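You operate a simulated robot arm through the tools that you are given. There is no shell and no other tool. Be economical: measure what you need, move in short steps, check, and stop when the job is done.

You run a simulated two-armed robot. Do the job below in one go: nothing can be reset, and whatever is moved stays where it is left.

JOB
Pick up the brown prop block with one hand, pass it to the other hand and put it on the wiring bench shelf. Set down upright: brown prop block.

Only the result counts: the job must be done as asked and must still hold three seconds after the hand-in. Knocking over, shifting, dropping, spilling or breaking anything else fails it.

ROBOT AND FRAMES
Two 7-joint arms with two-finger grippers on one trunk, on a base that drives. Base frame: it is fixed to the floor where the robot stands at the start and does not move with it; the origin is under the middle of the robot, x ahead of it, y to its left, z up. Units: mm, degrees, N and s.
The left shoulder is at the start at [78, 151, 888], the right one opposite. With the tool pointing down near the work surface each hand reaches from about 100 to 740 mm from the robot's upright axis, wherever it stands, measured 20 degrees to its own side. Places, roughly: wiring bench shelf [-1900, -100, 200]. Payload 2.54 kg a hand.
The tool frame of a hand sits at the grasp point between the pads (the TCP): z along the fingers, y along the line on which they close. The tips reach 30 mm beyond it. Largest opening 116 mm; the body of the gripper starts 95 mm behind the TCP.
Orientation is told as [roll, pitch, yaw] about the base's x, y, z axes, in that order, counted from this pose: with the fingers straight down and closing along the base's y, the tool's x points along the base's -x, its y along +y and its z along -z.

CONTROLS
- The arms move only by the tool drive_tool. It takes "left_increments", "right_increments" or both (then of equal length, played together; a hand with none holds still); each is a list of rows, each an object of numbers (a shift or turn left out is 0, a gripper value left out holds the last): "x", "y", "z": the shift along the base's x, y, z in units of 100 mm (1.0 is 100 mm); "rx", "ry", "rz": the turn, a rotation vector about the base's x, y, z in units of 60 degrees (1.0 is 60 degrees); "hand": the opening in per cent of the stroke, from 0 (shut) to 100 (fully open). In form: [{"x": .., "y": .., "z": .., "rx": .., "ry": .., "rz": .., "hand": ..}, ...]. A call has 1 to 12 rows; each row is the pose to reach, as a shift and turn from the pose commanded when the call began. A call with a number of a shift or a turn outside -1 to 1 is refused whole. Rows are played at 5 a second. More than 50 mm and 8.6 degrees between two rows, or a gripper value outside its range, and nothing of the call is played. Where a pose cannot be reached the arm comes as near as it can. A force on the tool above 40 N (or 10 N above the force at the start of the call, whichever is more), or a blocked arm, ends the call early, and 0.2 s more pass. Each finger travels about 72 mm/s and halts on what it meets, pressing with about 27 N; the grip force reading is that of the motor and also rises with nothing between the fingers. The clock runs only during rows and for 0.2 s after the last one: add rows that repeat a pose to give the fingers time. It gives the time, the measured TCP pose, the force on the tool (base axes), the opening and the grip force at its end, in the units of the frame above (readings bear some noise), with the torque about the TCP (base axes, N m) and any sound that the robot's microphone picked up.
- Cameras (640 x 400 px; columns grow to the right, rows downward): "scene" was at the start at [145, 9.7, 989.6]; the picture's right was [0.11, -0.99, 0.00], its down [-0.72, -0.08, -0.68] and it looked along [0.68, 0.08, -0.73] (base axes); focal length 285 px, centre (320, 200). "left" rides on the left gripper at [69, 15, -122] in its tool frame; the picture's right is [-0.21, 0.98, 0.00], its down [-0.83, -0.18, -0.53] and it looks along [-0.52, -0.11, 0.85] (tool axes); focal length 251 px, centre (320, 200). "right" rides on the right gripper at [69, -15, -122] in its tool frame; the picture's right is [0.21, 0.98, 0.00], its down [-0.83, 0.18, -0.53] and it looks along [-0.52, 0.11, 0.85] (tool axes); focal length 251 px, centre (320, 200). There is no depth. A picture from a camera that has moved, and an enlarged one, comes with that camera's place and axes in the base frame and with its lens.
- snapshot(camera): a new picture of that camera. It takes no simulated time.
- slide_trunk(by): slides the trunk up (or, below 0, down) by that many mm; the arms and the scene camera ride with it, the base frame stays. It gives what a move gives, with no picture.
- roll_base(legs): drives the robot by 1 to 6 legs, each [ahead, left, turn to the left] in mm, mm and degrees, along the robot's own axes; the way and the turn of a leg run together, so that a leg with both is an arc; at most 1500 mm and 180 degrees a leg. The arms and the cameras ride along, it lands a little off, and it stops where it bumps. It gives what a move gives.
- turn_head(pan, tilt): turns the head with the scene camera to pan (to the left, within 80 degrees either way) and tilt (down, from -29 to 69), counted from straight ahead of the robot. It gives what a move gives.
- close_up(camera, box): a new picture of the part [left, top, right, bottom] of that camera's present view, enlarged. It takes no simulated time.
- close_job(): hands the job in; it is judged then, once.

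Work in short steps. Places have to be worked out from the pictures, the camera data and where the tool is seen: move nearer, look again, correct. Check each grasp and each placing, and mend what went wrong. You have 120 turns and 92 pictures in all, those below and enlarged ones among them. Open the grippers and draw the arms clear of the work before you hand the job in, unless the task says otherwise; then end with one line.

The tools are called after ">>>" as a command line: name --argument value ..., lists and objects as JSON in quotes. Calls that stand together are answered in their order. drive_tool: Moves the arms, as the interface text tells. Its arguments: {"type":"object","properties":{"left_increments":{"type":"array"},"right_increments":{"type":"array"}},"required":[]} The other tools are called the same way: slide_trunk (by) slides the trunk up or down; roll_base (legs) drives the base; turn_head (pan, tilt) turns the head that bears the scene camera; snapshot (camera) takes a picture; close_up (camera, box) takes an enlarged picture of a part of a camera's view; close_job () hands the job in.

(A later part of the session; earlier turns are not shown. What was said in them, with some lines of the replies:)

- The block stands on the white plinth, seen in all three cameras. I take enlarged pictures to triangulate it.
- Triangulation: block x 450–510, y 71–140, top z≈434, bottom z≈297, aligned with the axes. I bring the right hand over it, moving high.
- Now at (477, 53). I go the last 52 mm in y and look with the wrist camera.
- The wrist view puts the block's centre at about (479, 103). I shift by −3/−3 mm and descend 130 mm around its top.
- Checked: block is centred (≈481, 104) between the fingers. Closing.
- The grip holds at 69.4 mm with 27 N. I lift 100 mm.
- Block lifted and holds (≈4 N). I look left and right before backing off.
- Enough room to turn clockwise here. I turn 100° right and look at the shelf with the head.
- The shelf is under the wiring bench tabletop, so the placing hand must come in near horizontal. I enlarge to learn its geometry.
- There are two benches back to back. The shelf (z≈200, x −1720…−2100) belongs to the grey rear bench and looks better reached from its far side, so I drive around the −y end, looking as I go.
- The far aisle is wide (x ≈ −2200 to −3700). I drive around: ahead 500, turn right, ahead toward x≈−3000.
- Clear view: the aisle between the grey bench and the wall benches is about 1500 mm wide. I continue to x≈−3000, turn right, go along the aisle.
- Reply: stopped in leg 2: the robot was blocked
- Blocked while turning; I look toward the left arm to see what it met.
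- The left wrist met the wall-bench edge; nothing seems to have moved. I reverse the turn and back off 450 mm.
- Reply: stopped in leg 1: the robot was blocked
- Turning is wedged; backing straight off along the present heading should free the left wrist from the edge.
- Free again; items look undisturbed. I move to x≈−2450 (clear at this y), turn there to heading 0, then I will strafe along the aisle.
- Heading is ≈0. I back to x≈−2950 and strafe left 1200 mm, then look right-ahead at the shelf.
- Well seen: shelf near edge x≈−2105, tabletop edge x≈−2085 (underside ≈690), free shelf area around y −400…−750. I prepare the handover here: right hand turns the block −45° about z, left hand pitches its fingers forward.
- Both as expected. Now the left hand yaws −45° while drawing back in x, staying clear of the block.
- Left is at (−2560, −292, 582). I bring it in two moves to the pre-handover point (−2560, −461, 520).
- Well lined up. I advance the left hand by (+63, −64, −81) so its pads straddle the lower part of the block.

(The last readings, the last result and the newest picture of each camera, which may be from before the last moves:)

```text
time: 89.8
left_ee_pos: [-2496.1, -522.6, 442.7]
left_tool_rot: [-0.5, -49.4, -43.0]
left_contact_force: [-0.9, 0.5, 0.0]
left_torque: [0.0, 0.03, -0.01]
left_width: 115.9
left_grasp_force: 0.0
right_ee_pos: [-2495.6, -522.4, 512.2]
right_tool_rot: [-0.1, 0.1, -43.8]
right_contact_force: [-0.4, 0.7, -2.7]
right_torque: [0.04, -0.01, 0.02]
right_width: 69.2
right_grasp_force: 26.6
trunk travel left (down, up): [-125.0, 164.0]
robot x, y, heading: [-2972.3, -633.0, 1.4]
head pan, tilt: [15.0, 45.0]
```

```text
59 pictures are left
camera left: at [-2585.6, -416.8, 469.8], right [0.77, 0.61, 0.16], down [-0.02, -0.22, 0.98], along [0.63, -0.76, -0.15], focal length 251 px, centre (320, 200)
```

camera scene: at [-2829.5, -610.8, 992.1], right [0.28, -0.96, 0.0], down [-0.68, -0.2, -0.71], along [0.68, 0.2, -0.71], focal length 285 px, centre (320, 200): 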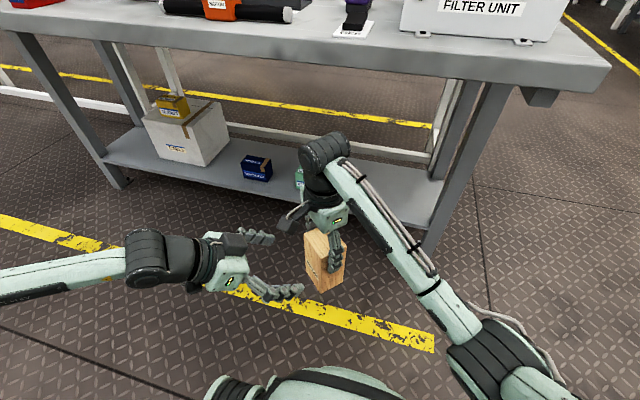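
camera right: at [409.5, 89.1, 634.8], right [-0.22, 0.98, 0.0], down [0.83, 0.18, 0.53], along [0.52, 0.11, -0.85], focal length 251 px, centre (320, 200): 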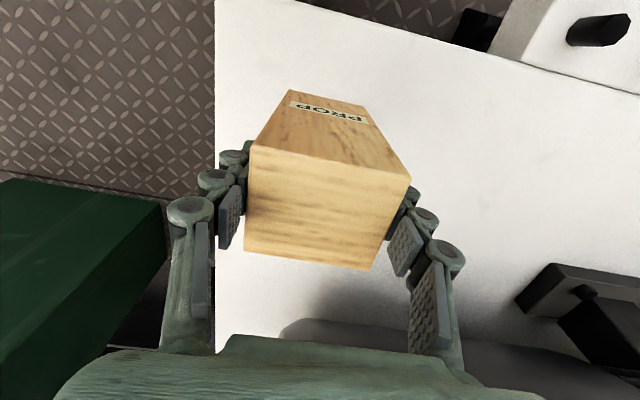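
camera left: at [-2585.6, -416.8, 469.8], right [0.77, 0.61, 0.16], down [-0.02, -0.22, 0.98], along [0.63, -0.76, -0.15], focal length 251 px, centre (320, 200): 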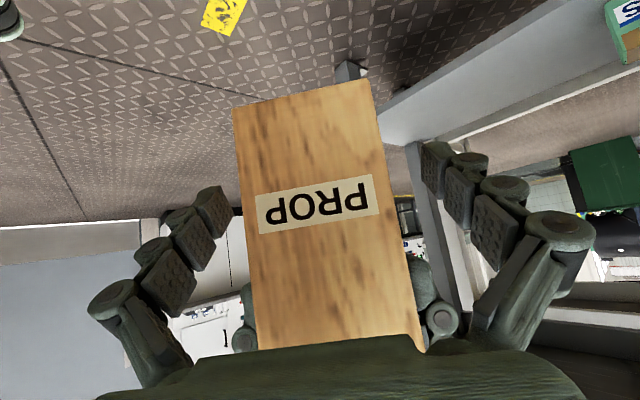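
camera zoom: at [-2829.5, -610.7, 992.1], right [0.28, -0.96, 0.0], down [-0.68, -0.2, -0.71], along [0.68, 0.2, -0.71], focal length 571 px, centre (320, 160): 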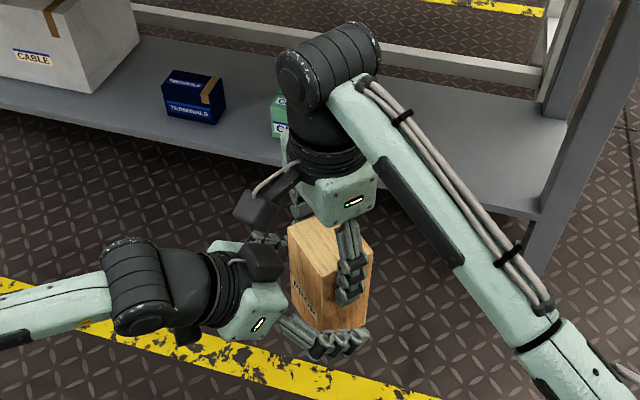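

The left pads straddle the lower block with clear room below the right fingers. Closing the left hand.

>>> drive_tool --left_increments '[{"hand": 0}, {"hand": 0}, {"hand": 0}, {"hand": 0}, {"hand": 0}, {"hand": 0}]'

>>> close_up --camera "scene" --box '[220, 120, 420, 320]'

```text
time: 91.2
left_ee_pos: [-2496.1, -523.0, 441.2]
left_tool_rot: [-0.7, -49.4, -43.0]
left_contact_force: [-5.1, -2.1, 3.2]
left_torque: [0.03, -0.13, -0.13]
left_width: 69.5
left_grasp_force: 26.5
right_ee_pos: [-2495.7, -523.1, 511.7]
right_tool_rot: [-0.1, 0.0, -43.8]
right_contact_force: [4.5, 1.5, -6.6]
right_torque: [0.14, -0.21, 0.13]
right_width: 69.5
right_grasp_force: 27.0
trunk travel left (down, up): [-125.0, 164.0]
robot x, y, heading: [-2973.4, -637.3, 1.2]
head pan, tilt: [15.0, 45.0]
```

```text
2.00 times, centred on (320, 220) of scene
camera zoom: at [-2829.6, -610.8, 992.1], right [0.28, -0.96, 0.0], down [-0.68, -0.2, -0.71], along [0.68, 0.2, -0.71], focal length 571 px, centre (320, 160)
```

zoom: 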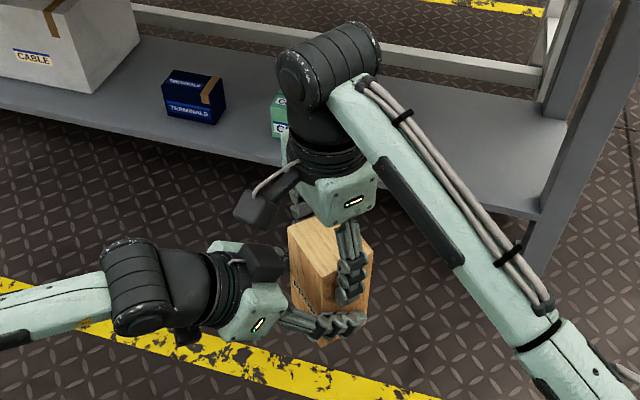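

Both hold (69.5 mm, ≈27 N each). I open the right hand and then lift it straight up.

>>> drive_tool --right_increments '[{"hand": 70}, {"hand": 80}, {"hand": 90}, {"hand": 90}, {"hand": 90}]'

>>> drive_tool --right_increments '[{"z": 0.2}, {"z": 0.5}, {"z": 0.8}, {"z": 1.0}, {"z": 1.0}]'

>>> snapshot --camera "scene"

>>> snapshot --camera "left"

```text
time: 92.3
left_ee_pos: [-2496.9, -521.2, 442.3]
left_tool_rot: [-0.5, -49.3, -43.0]
left_contact_force: [1.0, -0.1, -0.1]
left_torque: [0.04, 0.0, -0.03]
left_width: 69.2
left_grasp_force: 27.2
right_ee_pos: [-2495.0, -523.1, 511.3]
right_tool_rot: [-0.1, 0.1, -43.8]
right_contact_force: [0.2, 0.4, -1.0]
right_torque: [-0.03, -0.01, 0.01]
right_width: 104.7
right_grasp_force: 0.0
trunk travel left (down, up): [-125.0, 164.0]
robot x, y, heading: [-2971.9, -634.7, 1.5]
head pan, tilt: [15.0, 45.0]
```

```text
time: 93.5
left_ee_pos: [-2497.0, -521.5, 443.3]
left_tool_rot: [-0.4, -49.3, -43.0]
left_contact_force: [-0.4, -0.2, -0.5]
left_torque: [0.02, 0.02, -0.01]
left_width: 69.3
left_grasp_force: 26.8
right_ee_pos: [-2496.3, -523.1, 611.8]
right_tool_rot: [-0.2, 0.0, -43.8]
right_contact_force: [-0.4, -0.2, -0.2]
right_torque: [-0.01, -0.04, -0.02]
right_width: 104.6
right_grasp_force: 0.0
trunk travel left (down, up): [-125.0, 164.0]
robot x, y, heading: [-2974.1, -637.1, 1.0]
head pan, tilt: [15.0, 45.0]
```

```text
57 pictures are left
camera scene: at [-2829.6, -610.8, 992.1], right [0.28, -0.96, 0.0], down [-0.68, -0.2, -0.71], along [0.68, 0.2, -0.71], focal length 285 px, centre (320, 200)
```

scene: 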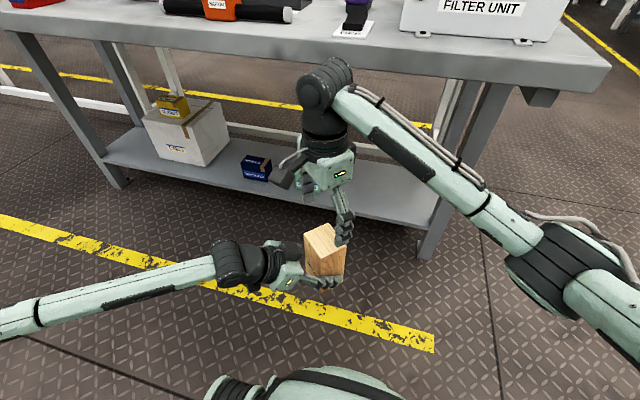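

```text
56 pictures are left
camera left: at [-2585.9, -416.6, 469.9], right [0.77, 0.61, 0.16], down [-0.02, -0.22, 0.98], along [0.63, -0.76, -0.15], focal length 251 px, centre (320, 200)
```

left: 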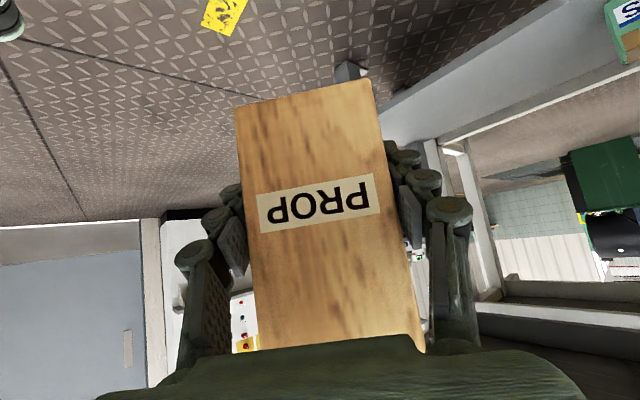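

The block is now in the left hand only. I move the right arm back and to the right, clear of the work.

>>> drive_tool --right_increments '[{"z": 0.1, "y": -0.2}, {"z": 0.1, "x": -0.2, "y": -0.5}, {"z": 0.1, "x": -0.4, "y": -0.75}, {"z": 0.1, "x": -0.6, "y": -1.0}]'

>>> drive_tool --right_increments '[{"x": -0.25, "y": -0.35}, {"x": -0.5, "y": -0.7}, {"x": -0.7, "y": -1.0}, {"x": -0.7, "y": -1.0}]'

>>> drive_tool --right_increments '[{"x": -0.25, "y": -0.35}, {"x": -0.5, "y": -0.7}, {"x": -0.6, "y": -1.0}, {"x": -0.6, "y": -1.0}]'

>>> snapshot --camera "scene"

```text
time: 94.5
left_ee_pos: [-2497.0, -521.3, 442.6]
left_tool_rot: [-0.5, -49.3, -43.0]
left_contact_force: [0.3, 0.7, 0.6]
left_torque: [0.02, 0.01, -0.03]
left_width: 69.6
left_grasp_force: 27.4
right_ee_pos: [-2557.0, -620.4, 623.0]
right_tool_rot: [-0.2, 0.1, -43.8]
right_contact_force: [0.6, -0.8, 0.8]
right_torque: [-0.03, 0.02, -0.01]
right_width: 104.2
right_grasp_force: 0.1
trunk travel left (down, up): [-125.0, 164.0]
robot x, y, heading: [-2975.6, -637.8, 1.3]
head pan, tilt: [15.0, 45.0]
```

```text
time: 95.5
left_ee_pos: [-2497.1, -521.7, 442.0]
left_tool_rot: [-0.5, -49.3, -43.0]
left_contact_force: [-0.2, 0.6, -0.6]
left_torque: [0.02, 0.0, 0.01]
left_width: 69.4
left_grasp_force: 27.2
right_ee_pos: [-2626.3, -721.1, 621.4]
right_tool_rot: [-0.1, 0.1, -43.8]
right_contact_force: [0.0, -0.1, 0.4]
right_torque: [0.03, -0.01, -0.02]
right_width: 104.4
right_grasp_force: 0.1
trunk travel left (down, up): [-125.0, 164.0]
robot x, y, heading: [-2974.0, -633.9, 1.3]
head pan, tilt: [15.0, 45.0]
```

```text
time: 96.5
left_ee_pos: [-2497.7, -521.4, 441.3]
left_tool_rot: [-0.4, -49.3, -43.1]
left_contact_force: [0.9, -0.6, -0.4]
left_torque: [0.03, -0.01, 0.02]
left_width: 69.4
left_grasp_force: 27.3
right_ee_pos: [-2645.4, -816.4, 613.2]
right_tool_rot: [-0.2, 0.1, -43.8]
right_contact_force: [-0.4, 0.2, -1.5]
right_torque: [0.0, 0.01, 0.0]
right_width: 104.3
right_grasp_force: 0.1
right hand out of reach, approached as far as the arm can: row 2, 3, 4
trunk travel left (down, up): [-125.0, 164.0]
robot x, y, heading: [-2972.8, -635.9, 1.1]
head pan, tilt: [15.0, 45.0]
```

```text
55 pictures are left
camera scene: at [-2829.6, -610.8, 992.1], right [0.28, -0.96, 0.0], down [-0.68, -0.2, -0.71], along [0.68, 0.2, -0.71], focal length 285 px, centre (320, 200)
```

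scene: 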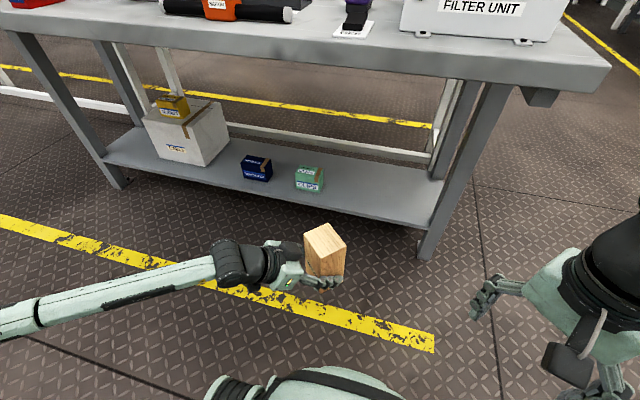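

The pass is done; right arm is aside. I yaw the left hand +43° so the fingers point straight at the shelf, keeping the block upright.

>>> drive_tool --left_increments '[{"rz": 0.12}, {"rz": 0.24}, {"rz": 0.36}, {"rz": 0.48}, {"rz": 0.6}, {"rz": 0.718}, {"rz": 0.718}]'

>>> drive_tool --left_increments '[{"x": 0.3, "z": -0.2}, {"x": 0.6, "z": -0.45}, {"x": 0.8, "z": -0.8}, {"x": 1.0, "z": -1.0}, {"x": 1.0, "z": -1.0}]'

>>> snapshot --camera "scene"

>>> snapshot --camera "left"

```text
time: 98.2
left_ee_pos: [-2581.9, -401.0, 462.9]
left_tool_rot: [-8.9, -48.0, 0.8]
left_contact_force: [1.0, -0.4, -2.8]
left_torque: [0.03, 0.02, -0.01]
left_width: 69.4
left_grasp_force: 26.6
left hand out of reach, approached as far as the arm can: row 3, 4, 5, 6, 7
right_ee_pos: [-2645.3, -815.7, 614.0]
right_tool_rot: [-0.2, 0.1, -43.8]
right_contact_force: [-0.1, 0.0, -0.8]
right_torque: [-0.02, 0.03, 0.04]
right_width: 104.5
right_grasp_force: 0.1
trunk travel left (down, up): [-125.0, 164.0]
robot x, y, heading: [-2974.5, -637.3, 1.4]
head pan, tilt: [15.0, 45.0]
```

```text
time: 99.3
left_ee_pos: [-2483.5, -398.3, 364.6]
left_tool_rot: [-8.9, -47.8, 0.7]
left_contact_force: [-0.3, -0.7, -3.5]
left_torque: [0.0, 0.03, 0.04]
left_width: 69.5
left_grasp_force: 27.3
right_ee_pos: [-2644.9, -816.6, 613.2]
right_tool_rot: [-0.2, 0.1, -43.8]
right_contact_force: [-1.0, 0.1, 0.2]
right_torque: [0.0, 0.02, 0.01]
right_width: 104.7
right_grasp_force: 0.1
trunk travel left (down, up): [-125.0, 164.0]
robot x, y, heading: [-2974.7, -636.6, 1.0]
head pan, tilt: [15.0, 45.0]
```

```text
54 pictures are left
camera scene: at [-2829.5, -610.7, 992.1], right [0.28, -0.96, 0.0], down [-0.68, -0.2, -0.71], along [0.68, 0.2, -0.71], focal length 285 px, centre (320, 200)
```

scene: 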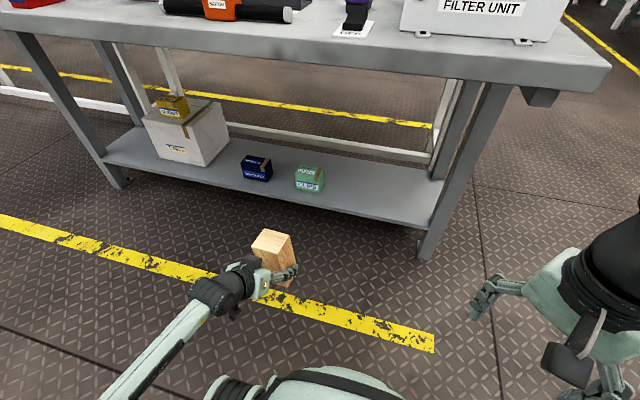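

```text
53 pictures are left
camera left: at [-2616.8, -367.3, 393.8], right [0.24, 0.97, 0.06], down [0.14, -0.1, 0.98], along [0.96, -0.23, -0.16], focal length 251 px, centre (320, 200)
```

left: 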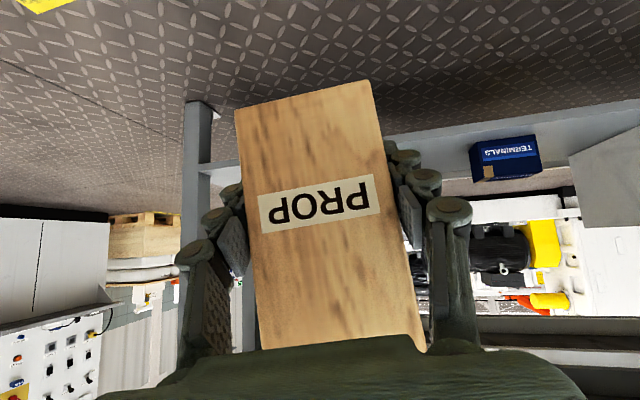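

The arm hit a limit in the turn and left a ~9° roll. In this farther pose I correct the orientation with a small rotation.

>>> drive_tool --left_increments '[{"rx": 0.046, "ry": -0.012, "rz": 0.047}, {"rx": 0.092, "ry": -0.025, "rz": 0.095}, {"rx": 0.092, "ry": -0.025, "rz": 0.095}]'

```text
time: 100.2
left_ee_pos: [-2483.5, -399.3, 364.9]
left_tool_rot: [-8.9, -47.7, 0.7]
left_contact_force: [-0.4, 1.2, -3.5]
left_torque: [0.02, 0.0, 0.0]
left_width: 69.6
left_grasp_force: 26.8
left hand out of reach, approached as far as the arm can: row 1, 2, 3
right_ee_pos: [-2644.4, -816.0, 613.3]
right_tool_rot: [-0.2, 0.1, -43.8]
right_contact_force: [-0.4, -0.2, 0.2]
right_torque: [0.03, 0.02, 0.02]
right_width: 104.4
right_grasp_force: 0.0
trunk travel left (down, up): [-125.0, 164.0]
robot x, y, heading: [-2972.4, -632.9, 1.0]
head pan, tilt: [15.0, 45.0]
```

A joint limit. Instead I use the reachable diagonal hand yaw (−43°): the block may stand diagonally. I turn back while moving right.

>>> drive_tool --left_increments '[{"rz": -0.12, "y": -0.2}, {"rz": -0.24, "y": -0.4}, {"rz": -0.36, "y": -0.6}, {"rz": -0.48, "y": -0.8}, {"rz": -0.6, "y": -1.0}, {"rz": -0.718, "y": -1.0}, {"rz": -0.718, "y": -1.0}]'

>>> drive_tool --left_increments '[{"rx": 0.024, "ry": -0.041, "rz": 0.053}, {"rx": 0.048, "ry": -0.082, "rz": 0.107}, {"rx": 0.048, "ry": -0.082, "rz": 0.107}]'

>>> snapshot --camera "scene"

```text
time: 101.8
left_ee_pos: [-2482.5, -497.3, 365.5]
left_tool_rot: [-8.9, -47.7, -42.3]
left_contact_force: [0.3, -0.8, -3.4]
left_torque: [0.02, 0.04, -0.05]
left_width: 69.4
left_grasp_force: 27.2
right_ee_pos: [-2645.9, -816.7, 613.1]
right_tool_rot: [-0.2, 0.2, -43.9]
right_contact_force: [0.9, 0.7, 0.9]
right_torque: [-0.01, 0.03, -0.01]
right_width: 104.1
right_grasp_force: 0.0
trunk travel left (down, up): [-125.0, 164.0]
robot x, y, heading: [-2976.8, -636.7, 1.4]
head pan, tilt: [15.0, 45.0]
```

```text
time: 102.5
left_ee_pos: [-2483.1, -497.4, 365.5]
left_tool_rot: [-0.6, -49.7, -42.1]
left_contact_force: [-0.1, -0.2, -3.2]
left_torque: [0.04, 0.01, -0.03]
left_width: 69.2
left_grasp_force: 27.4
right_ee_pos: [-2645.7, -816.5, 612.1]
right_tool_rot: [-0.2, 0.1, -43.9]
right_contact_force: [0.8, 0.1, 0.3]
right_torque: [-0.05, 0.03, -0.01]
right_width: 104.2
right_grasp_force: 0.1
trunk travel left (down, up): [-125.0, 164.0]
robot x, y, heading: [-2974.4, -633.3, 1.2]
head pan, tilt: [15.0, 45.0]
```

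```text
52 pictures are left
camera scene: at [-2829.5, -610.7, 992.1], right [0.28, -0.96, 0.0], down [-0.68, -0.2, -0.71], along [0.68, 0.2, -0.71], focal length 285 px, centre (320, 200)
```

scene: 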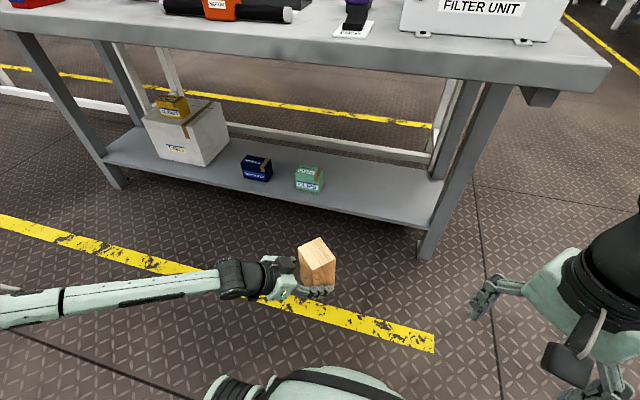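

Block upright again (within ~0.5°). I lower to z≈310 and extend 90 mm forward.

>>> drive_tool --left_increments '[{"x": 0.2, "z": -0.1}, {"x": 0.45, "z": -0.25}, {"x": 0.7, "z": -0.4}, {"x": 0.9, "z": -0.55}, {"x": 0.9, "z": -0.55}]'

>>> snapshot --camera "left"

```text
time: 103.8
left_ee_pos: [-2393.7, -500.7, 311.4]
left_tool_rot: [-0.7, -49.6, -42.1]
left_contact_force: [-0.4, 0.0, -3.9]
left_torque: [0.03, 0.0, 0.05]
left_width: 69.9
left_grasp_force: 27.8
right_ee_pos: [-2644.7, -816.9, 613.0]
right_tool_rot: [-0.2, 0.1, -43.8]
right_contact_force: [0.4, 0.4, 0.2]
right_torque: [-0.04, -0.02, 0.01]
right_width: 104.2
right_grasp_force: 0.0
trunk travel left (down, up): [-125.0, 164.0]
robot x, y, heading: [-2976.5, -635.7, 1.2]
head pan, tilt: [15.0, 45.0]
```

```text
51 pictures are left
camera left: at [-2484.6, -396.2, 338.3], right [0.77, 0.62, 0.16], down [-0.02, -0.22, 0.98], along [0.64, -0.75, -0.15], focal length 251 px, centre (320, 200)
```

left: 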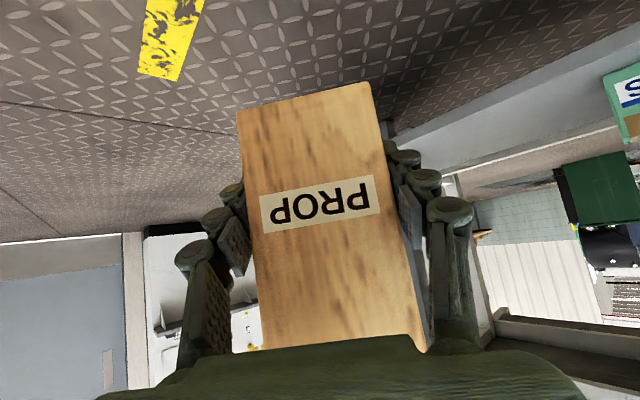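

Now drive: trim heading, strafe 75 mm right, then ahead 240 mm, and look again.

>>> roll_base --legs '[[0, 0, -1.2], [0, -75, 0], [240, 0, 0]]'

>>> snapshot --camera "scene"

>>> snapshot --camera "left"

```text
time: 106.9
left_ee_pos: [-2151.4, -585.0, 312.1]
left_tool_rot: [-0.8, -49.4, -43.1]
left_contact_force: [-1.3, -0.3, -3.3]
left_torque: [0.02, 0.01, 0.03]
left_width: 69.3
left_grasp_force: 27.6
right_ee_pos: [-2407.8, -897.6, 613.5]
right_tool_rot: [-0.1, 0.1, -44.8]
right_contact_force: [-0.1, 0.3, -0.5]
right_torque: [-0.01, -0.02, -0.01]
right_width: 104.1
right_grasp_force: 0.1
trunk travel left (down, up): [-125.0, 164.0]
robot x, y, heading: [-2734.0, -706.6, 0.1]
head pan, tilt: [15.0, 45.0]
```

```text
50 pictures are left
camera scene: at [-2588.4, -688.7, 992.1], right [0.26, -0.97, 0.0], down [-0.68, -0.19, -0.71], along [0.68, 0.19, -0.71], focal length 285 px, centre (320, 200)
```

scene: 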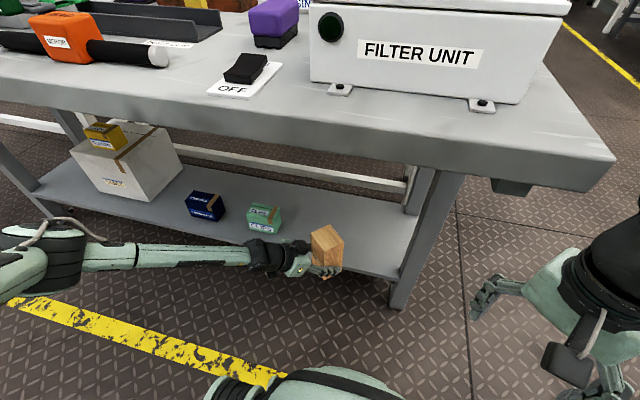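

```text
49 pictures are left
camera left: at [-2240.2, -479.9, 338.4], right [0.78, 0.61, 0.16], down [-0.03, -0.22, 0.98], along [0.63, -0.76, -0.15], focal length 251 px, centre (320, 200)
```

left: 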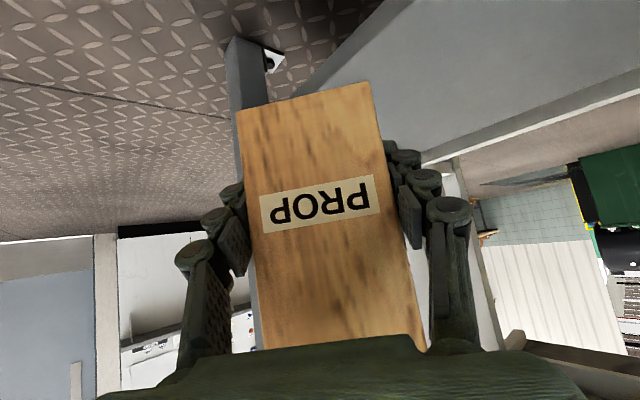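

Shelf edge re-measured at x≈−2095…−2105, block at (−2151, −585). I drive the last 125 mm over the shelf; the block's bottom is ~65 mm above it.

>>> roll_base --legs '[[125, 0, 0]]'

>>> turn_head --pan 15 --tilt 55

>>> snapshot --camera "scene"

>>> snapshot --camera "left"

>>> snapshot --camera "right"

```text
time: 107.9
left_ee_pos: [-2098.5, -587.4, 310.3]
left_tool_rot: [-0.5, -49.3, -43.7]
left_contact_force: [-0.8, 0.2, -4.3]
left_torque: [-0.02, -0.04, -0.01]
left_width: 69.3
left_grasp_force: 26.8
right_ee_pos: [-2369.2, -898.2, 614.7]
right_tool_rot: [-0.5, 0.3, -42.9]
right_contact_force: [-0.8, -0.1, 0.6]
right_torque: [-0.01, 0.03, 0.01]
right_width: 104.2
right_grasp_force: 0.0
trunk travel left (down, up): [-125.0, 164.0]
robot x, y, heading: [-2675.6, -715.0, -0.2]
head pan, tilt: [15.0, 45.0]
stopped in leg 1: the robot was blocked; the commanded pose is now the measured one
```

```text
time: 108.6
left_ee_pos: [-2095.5, -586.8, 313.4]
left_tool_rot: [-0.3, -49.5, -43.7]
left_contact_force: [0.2, -0.5, -2.9]
left_torque: [-0.01, -0.01, -0.01]
left_width: 69.1
left_grasp_force: 27.4
right_ee_pos: [-2368.9, -898.4, 613.4]
right_tool_rot: [-0.3, 0.3, -42.8]
right_contact_force: [0.1, 0.3, -0.3]
right_torque: [-0.04, 0.02, 0.0]
right_width: 104.5
right_grasp_force: 0.0
trunk travel left (down, up): [-125.0, 164.0]
robot x, y, heading: [-2675.2, -713.9, -0.1]
head pan, tilt: [15.0, 55.0]
```

```text
48 pictures are left
camera scene: at [-2544.1, -694.4, 979.3], right [0.26, -0.97, 0.0], down [-0.79, -0.21, -0.58], along [0.56, 0.15, -0.82], focal length 285 px, centre (320, 200)
```

scene: 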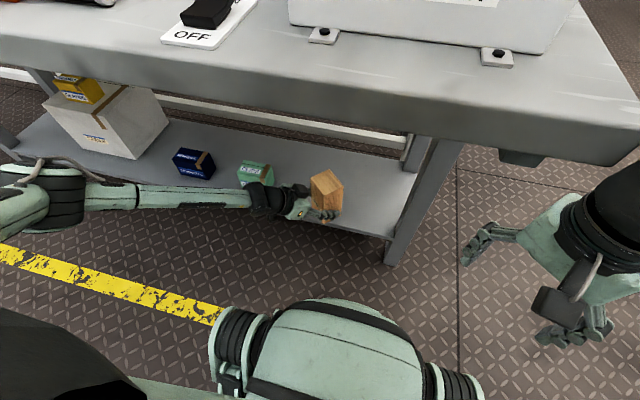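

```text
47 pictures are left
camera left: at [-2184.6, -482.3, 339.9], right [0.78, 0.61, 0.16], down [-0.03, -0.22, 0.97], along [0.63, -0.76, -0.15], focal length 251 px, centre (320, 200)
```

left: 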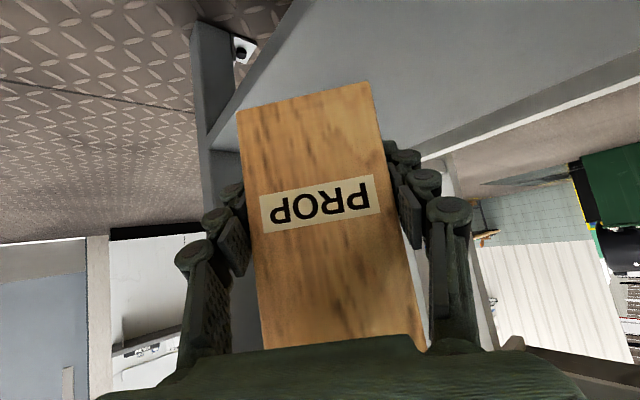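

```text
46 pictures are left
camera right: at [-2430.0, -862.6, 737.0], right [0.51, 0.86, 0.0], down [0.73, -0.43, 0.53], along [0.45, -0.27, -0.85], focal length 251 px, centre (320, 200)
```

right: 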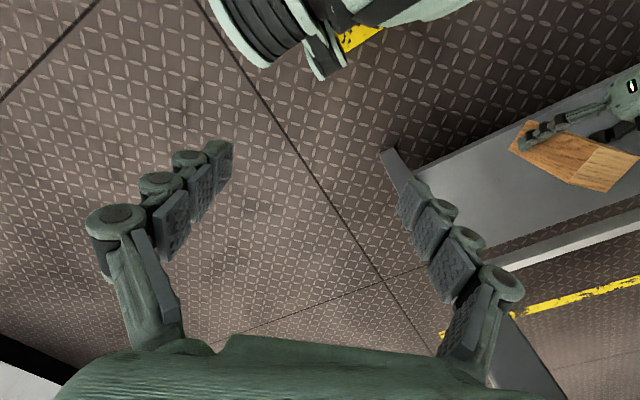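

Blocked: the tabletop edge is actually farther out (x≈−2320, z≈835) and the right wrist met it. I back off 30 mm to relieve it, and will reach the rest with the left arm.

>>> roll_base --legs '[[-30, 0, 0]]'

>>> drive_tool --right_increments '[{"x": -0.2, "z": -0.1}, {"x": -0.4, "z": -0.2}, {"x": -0.6, "z": -0.3}, {"x": -0.6, "z": -0.3}]'

>>> snapshot --camera "scene"

```text
time: 109.4
left_ee_pos: [-2125.1, -586.9, 309.5]
left_tool_rot: [-0.5, -49.3, -43.4]
left_contact_force: [-0.6, 0.8, -2.6]
left_torque: [0.02, 0.01, 0.04]
left_width: 69.4
left_grasp_force: 26.7
right_ee_pos: [-2397.2, -897.7, 612.6]
right_tool_rot: [-0.6, 0.4, -42.9]
right_contact_force: [-0.2, -0.2, -0.5]
right_torque: [-0.01, -0.01, 0.02]
right_width: 104.4
right_grasp_force: 0.1
trunk travel left (down, up): [-125.0, 164.0]
robot x, y, heading: [-2707.9, -710.9, -0.1]
head pan, tilt: [15.0, 55.0]
```

```text
time: 110.4
left_ee_pos: [-2125.6, -587.4, 309.4]
left_tool_rot: [-0.6, -49.2, -43.3]
left_contact_force: [-0.4, 0.1, -3.3]
left_torque: [0.03, 0.05, 0.01]
left_width: 69.5
left_grasp_force: 27.3
right_ee_pos: [-2400.7, -885.9, 563.1]
right_tool_rot: [-0.8, 0.4, -42.8]
right_contact_force: [-0.7, -0.5, 0.1]
right_torque: [0.02, 0.01, -0.02]
right_width: 104.2
right_grasp_force: 0.1
right hand out of reach, approached as far as the arm can: row 1, 2, 3, 4
trunk travel left (down, up): [-125.0, 164.0]
robot x, y, heading: [-2707.1, -711.1, -0.0]
head pan, tilt: [15.0, 55.0]
```

```text
45 pictures are left
camera scene: at [-2571.3, -692.3, 978.7], right [0.26, -0.97, 0.0], down [-0.79, -0.21, -0.57], along [0.55, 0.15, -0.82], focal length 285 px, centre (320, 200)
```

scene: 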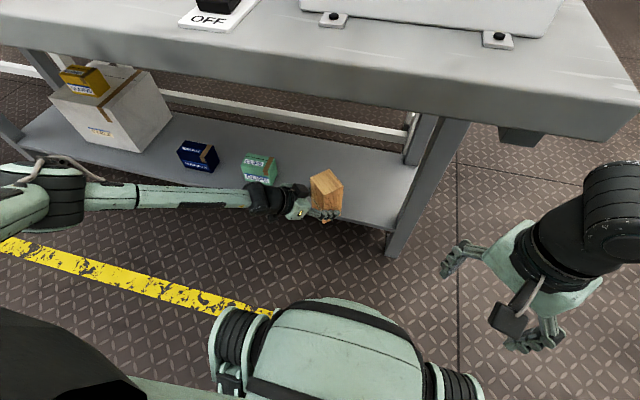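

Clear again, bench items unchanged. I extend the left hand +100 mm in x over the shelf.

>>> drive_tool --left_increments '[{"x": 0.25}, {"x": 0.5}, {"x": 0.75}, {"x": 1.0}, {"x": 1.0}]'

>>> snapshot --camera "scene"

>>> snapshot --camera "left"

```text
time: 111.6
left_ee_pos: [-2025.8, -586.8, 310.0]
left_tool_rot: [-0.7, -49.4, -43.3]
left_contact_force: [-0.5, -0.3, -3.3]
left_torque: [0.01, 0.0, 0.0]
left_width: 69.4
left_grasp_force: 27.0
right_ee_pos: [-2400.2, -885.4, 564.1]
right_tool_rot: [-0.7, 0.5, -42.8]
right_contact_force: [-0.2, 0.4, 0.2]
right_torque: [-0.01, 0.02, -0.02]
right_width: 104.1
right_grasp_force: 0.0
trunk travel left (down, up): [-125.0, 164.0]
robot x, y, heading: [-2703.9, -710.0, 0.1]
head pan, tilt: [15.0, 55.0]
```

```text
44 pictures are left
camera scene: at [-2571.3, -692.2, 978.7], right [0.26, -0.97, 0.0], down [-0.79, -0.21, -0.57], along [0.55, 0.15, -0.82], focal length 285 px, centre (320, 200)
```

scene: 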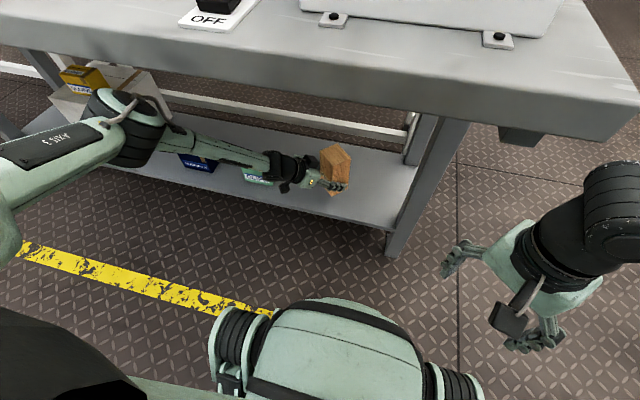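

```text
43 pictures are left
camera left: at [-2113.9, -480.5, 337.2], right [0.78, 0.61, 0.16], down [-0.02, -0.22, 0.98], along [0.63, -0.76, -0.15], focal length 251 px, centre (320, 200)
```

left: 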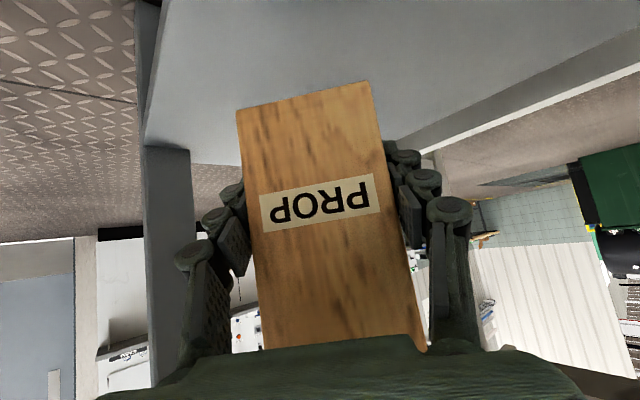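

The block is over the shelf at x −2026, y −587. I lower 50 mm, then check.

>>> drive_tool --left_increments '[{"z": -0.12}, {"z": -0.25}, {"z": -0.38}, {"z": -0.5}, {"z": -0.5}]'

>>> close_up --camera "scene" --box '[240, 100, 440, 260]'

>>> close_up --camera "right" --box '[340, 0, 640, 200]'

```text
time: 112.8
left_ee_pos: [-2026.9, -587.3, 257.7]
left_tool_rot: [-0.6, -49.3, -43.3]
left_contact_force: [-0.5, 0.2, -2.9]
left_torque: [-0.01, 0.0, -0.01]
left_width: 69.4
left_grasp_force: 26.8
right_ee_pos: [-2399.8, -885.1, 563.3]
right_tool_rot: [-0.7, 0.5, -42.8]
right_contact_force: [-0.5, 0.3, 1.2]
right_torque: [0.0, 0.01, 0.01]
right_width: 104.3
right_grasp_force: 0.1
trunk travel left (down, up): [-125.0, 164.0]
robot x, y, heading: [-2708.3, -713.2, -0.1]
head pan, tilt: [15.0, 55.0]
```

```text
2.50 times, centred on (340, 180) of scene
camera zoom: at [-2571.3, -692.2, 978.7], right [0.26, -0.97, 0.0], down [-0.79, -0.21, -0.57], along [0.55, 0.15, -0.82], focal length 713 px, centre (270, 250)
```

zoom: 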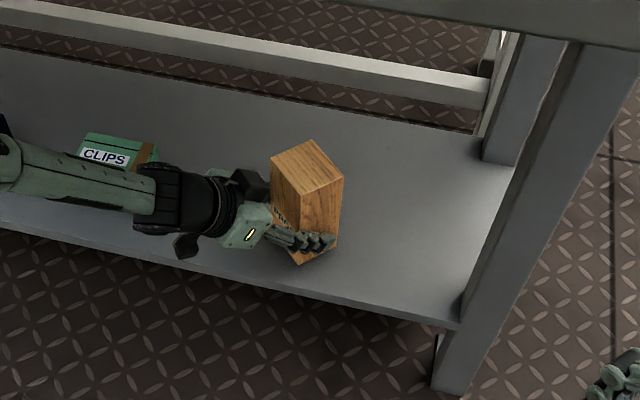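

```text
2.00 times, centred on (490, 100) of right
camera zoom: at [-2460.1, -849.5, 686.8], right [0.51, 0.86, -0.01], down [0.74, -0.43, 0.53], along [0.45, -0.27, -0.85], focal length 503 px, centre (-20, 400)
```

zoom: 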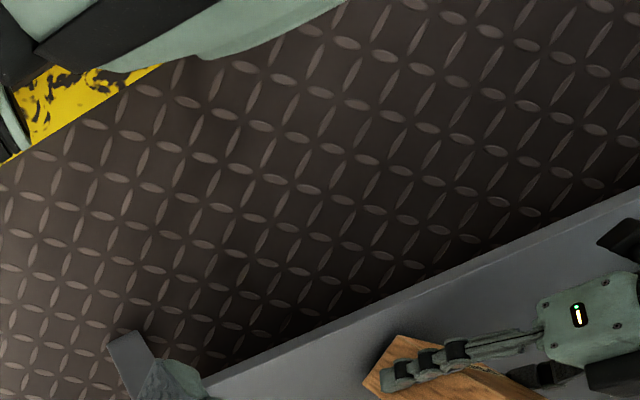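

The block hovers ~10 mm above the shelf, about 20 mm inside its edge at the nearest corner. I lower slowly until contact.

>>> drive_tool --left_increments '[{"z": -0.03}, {"z": -0.06}, {"z": -0.08}, {"z": -0.1}, {"z": -0.12}, {"z": -0.14}, {"z": -0.16}, {"z": -0.18}]'

```text
time: 114.6
left_ee_pos: [-2024.2, -587.4, 244.8]
left_tool_rot: [-0.4, -49.7, -43.5]
left_contact_force: [-4.6, 1.1, 14.6]
left_torque: [0.4, -0.24, -0.02]
left_width: 69.6
left_grasp_force: 27.5
right_ee_pos: [-2399.5, -886.1, 565.2]
right_tool_rot: [-0.7, 0.4, -42.8]
right_contact_force: [-0.6, 0.2, -0.1]
right_torque: [0.06, -0.01, -0.03]
right_width: 104.4
right_grasp_force: 0.0
trunk travel left (down, up): [-125.0, 164.0]
robot x, y, heading: [-2706.2, -711.8, -0.2]
head pan, tilt: [15.0, 55.0]
```

Contact (≈18 N up). I ease up 3 mm to relieve the press and see.

>>> drive_tool --left_increments '[{"z": 0.015}, {"z": 0.025}, {"z": 0.025}]'

>>> close_up --camera "scene" --box '[240, 100, 440, 260]'

```text
time: 115.4
left_ee_pos: [-2026.2, -587.7, 245.7]
left_tool_rot: [-0.6, -49.4, -43.4]
left_contact_force: [3.0, -0.8, 4.9]
left_torque: [-0.03, -0.51, -0.09]
left_width: 69.9
left_grasp_force: 26.7
right_ee_pos: [-2401.4, -886.0, 563.1]
right_tool_rot: [-0.6, 0.3, -42.9]
right_contact_force: [0.0, -0.2, 0.2]
right_torque: [-0.03, 0.0, 0.0]
right_width: 104.5
right_grasp_force: 0.0
trunk travel left (down, up): [-125.0, 164.0]
robot x, y, heading: [-2708.1, -713.5, -0.2]
head pan, tilt: [15.0, 55.0]
```

```text
2.50 times, centred on (340, 180) of scene
camera zoom: at [-2572.0, -692.3, 978.8], right [0.26, -0.97, 0.0], down [-0.79, -0.21, -0.57], along [0.55, 0.15, -0.82], focal length 713 px, centre (270, 250)
```

zoom: 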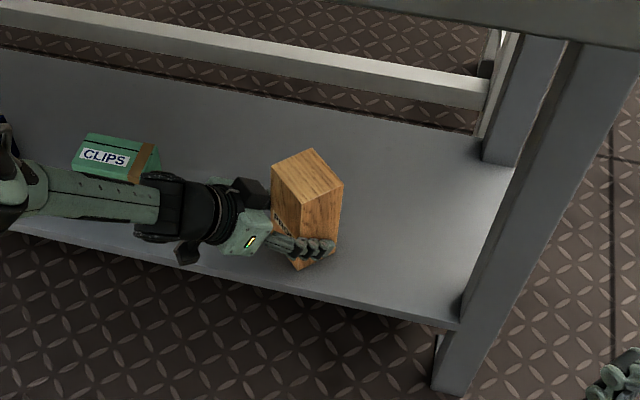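

It stands on the shelf with light load. I open the left hand gradually.

>>> drive_tool --left_increments '[{"hand": 66}, {"hand": 72}, {"hand": 80}, {"hand": 90}, {"hand": 100}, {"hand": 100}]'

>>> snapshot --camera "left"

>>> close_up --camera "scene" --box '[240, 100, 440, 260]'

```text
time: 116.8
left_ee_pos: [-2024.8, -587.9, 243.3]
left_tool_rot: [-0.6, -49.5, -43.4]
left_contact_force: [-0.6, -0.1, 0.2]
left_torque: [-0.02, 0.0, 0.02]
left_width: 115.8
left_grasp_force: 0.0
right_ee_pos: [-2400.2, -884.9, 563.8]
right_tool_rot: [-0.7, 0.5, -42.9]
right_contact_force: [0.3, -0.4, -0.3]
right_torque: [-0.01, 0.01, 0.02]
right_width: 104.4
right_grasp_force: 0.0
trunk travel left (down, up): [-125.0, 164.0]
robot x, y, heading: [-2706.4, -710.8, 0.0]
head pan, tilt: [15.0, 55.0]
```

```text
39 pictures are left
camera left: at [-2114.1, -481.2, 272.7], right [0.78, 0.61, 0.16], down [-0.03, -0.22, 0.98], along [0.63, -0.76, -0.15], focal length 251 px, centre (320, 200)
```

left: 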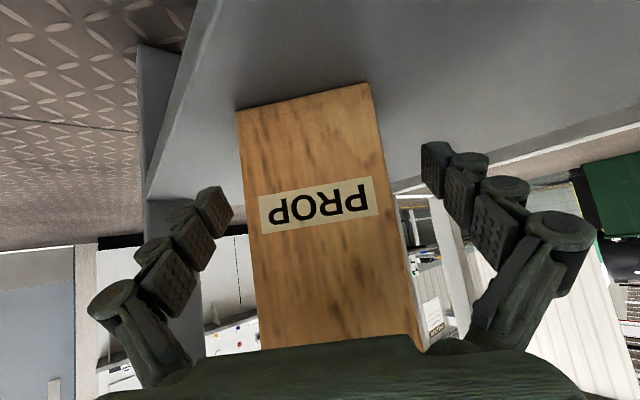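

```text
2.50 times, centred on (340, 180) of scene
camera zoom: at [-2571.5, -692.3, 978.7], right [0.26, -0.97, 0.0], down [-0.79, -0.21, -0.57], along [0.55, 0.15, -0.82], focal length 713 px, centre (270, 250)
```

zoom: 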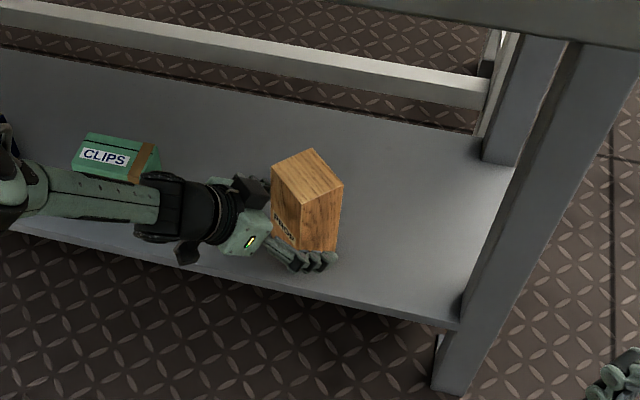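

The block stands on its own. I withdraw the left hand along its own axis, then straight back out.

>>> drive_tool --left_increments '[{"x": -0.14, "y": 0.13, "z": 0.16}, {"x": -0.28, "y": 0.26, "z": 0.33}, {"x": -0.41, "y": 0.39, "z": 0.49}, {"x": -0.55, "y": 0.52, "z": 0.65}, {"x": -0.55, "y": 0.52, "z": 0.65}]'

>>> snapshot --camera "scene"

```text
time: 118.0
left_ee_pos: [-2080.1, -534.8, 310.2]
left_tool_rot: [-0.5, -49.4, -43.4]
left_contact_force: [0.2, 0.8, 0.2]
left_torque: [-0.01, 0.02, -0.04]
left_width: 116.2
left_grasp_force: 0.1
right_ee_pos: [-2400.4, -885.9, 563.4]
right_tool_rot: [-0.7, 0.4, -42.8]
right_contact_force: [0.7, 0.3, -0.5]
right_torque: [0.0, 0.01, 0.02]
right_width: 104.5
right_grasp_force: 0.0
trunk travel left (down, up): [-125.0, 164.0]
robot x, y, heading: [-2703.1, -709.7, 0.1]
head pan, tilt: [15.0, 55.0]
```

```text
37 pictures are left
camera scene: at [-2571.6, -692.3, 978.7], right [0.26, -0.97, 0.0], down [-0.79, -0.21, -0.57], along [0.55, 0.15, -0.82], focal length 285 px, centre (320, 200)
```

scene: 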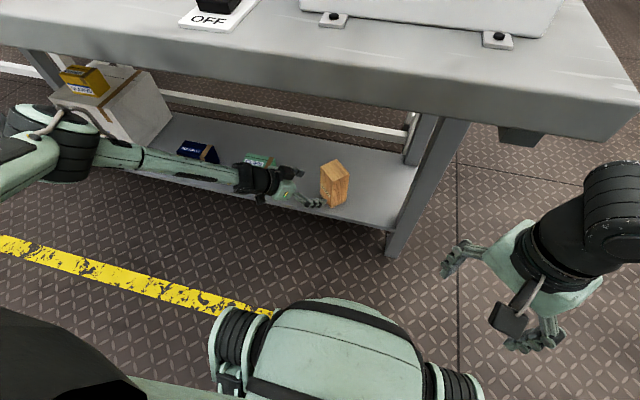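

Hand is free of the block. I back the base off 300 mm and look at the result.

>>> roll_base --legs '[[-280, 0, 0]]'

>>> turn_head --pan 10 --tilt 35

>>> snapshot --camera "scene"

>>> snapshot --camera "left"

```text
time: 120.0
left_ee_pos: [-2358.5, -535.6, 310.2]
left_tool_rot: [-0.6, -49.5, -43.4]
left_contact_force: [-0.2, 0.0, 0.0]
left_torque: [0.0, 0.01, 0.0]
left_width: 115.9
left_grasp_force: 0.1
right_ee_pos: [-2678.4, -885.7, 564.4]
right_tool_rot: [-0.7, 0.4, -42.9]
right_contact_force: [0.6, 0.3, 0.5]
right_torque: [-0.04, -0.03, -0.02]
right_width: 104.5
right_grasp_force: 0.1
trunk travel left (down, up): [-125.0, 164.0]
robot x, y, heading: [-2988.1, -713.3, -0.2]
head pan, tilt: [15.0, 55.0]
```

```text
time: 120.8
left_ee_pos: [-2357.5, -535.9, 309.8]
left_tool_rot: [-0.6, -49.4, -43.4]
left_contact_force: [-1.1, 0.6, -0.5]
left_torque: [-0.04, -0.02, 0.01]
left_width: 115.9
left_grasp_force: 0.2
right_ee_pos: [-2678.0, -885.9, 563.4]
right_tool_rot: [-0.7, 0.5, -42.9]
right_contact_force: [0.0, -0.2, -0.6]
right_torque: [0.01, 0.02, 0.03]
right_width: 104.4
right_grasp_force: 0.1
trunk travel left (down, up): [-125.0, 164.0]
robot x, y, heading: [-2985.0, -710.0, -0.2]
head pan, tilt: [10.0, 35.0]
```

```text
36 pictures are left
camera scene: at [-2832.5, -695.4, 1006.9], right [0.17, -0.99, 0.0], down [-0.57, -0.1, -0.82], along [0.81, 0.14, -0.57], focal length 285 px, centre (320, 200)
```

scene: 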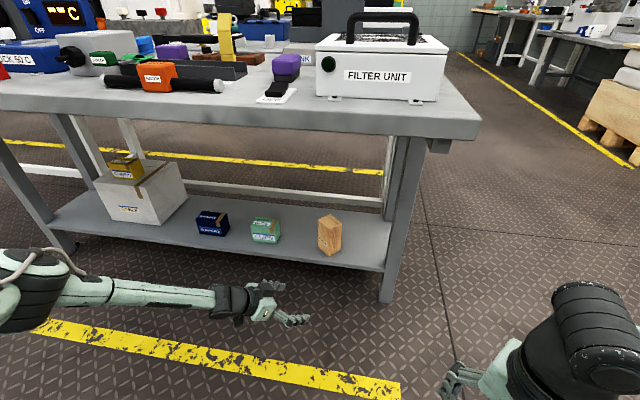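

```text
35 pictures are left
camera left: at [-2446.3, -429.7, 337.9], right [0.78, 0.61, 0.16], down [-0.03, -0.22, 0.98], along [0.63, -0.76, -0.15], focal length 251 px, centre (320, 200)
```

left: 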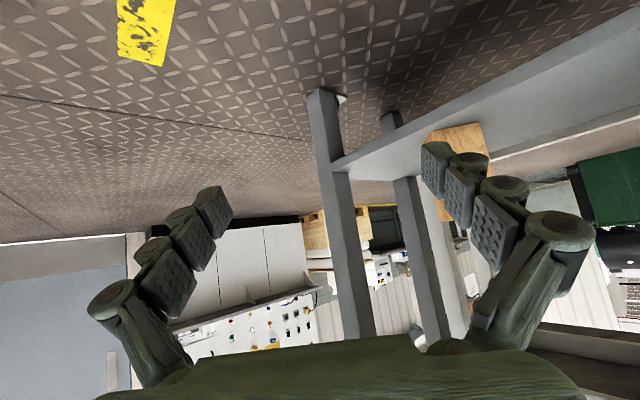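

The block stands upright on the shelf, the other items are where they were, both grippers are open and clear. I hand in.

>>> close_job

```text
The job is handed in.
```

The brown prop block was picked up with the right hand, passed to the left, and stands upright on the wiring bench shelf; on the way the left wrist bumped the wall bench and the right wrist the wiring bench, and the pictures show nothing moved.
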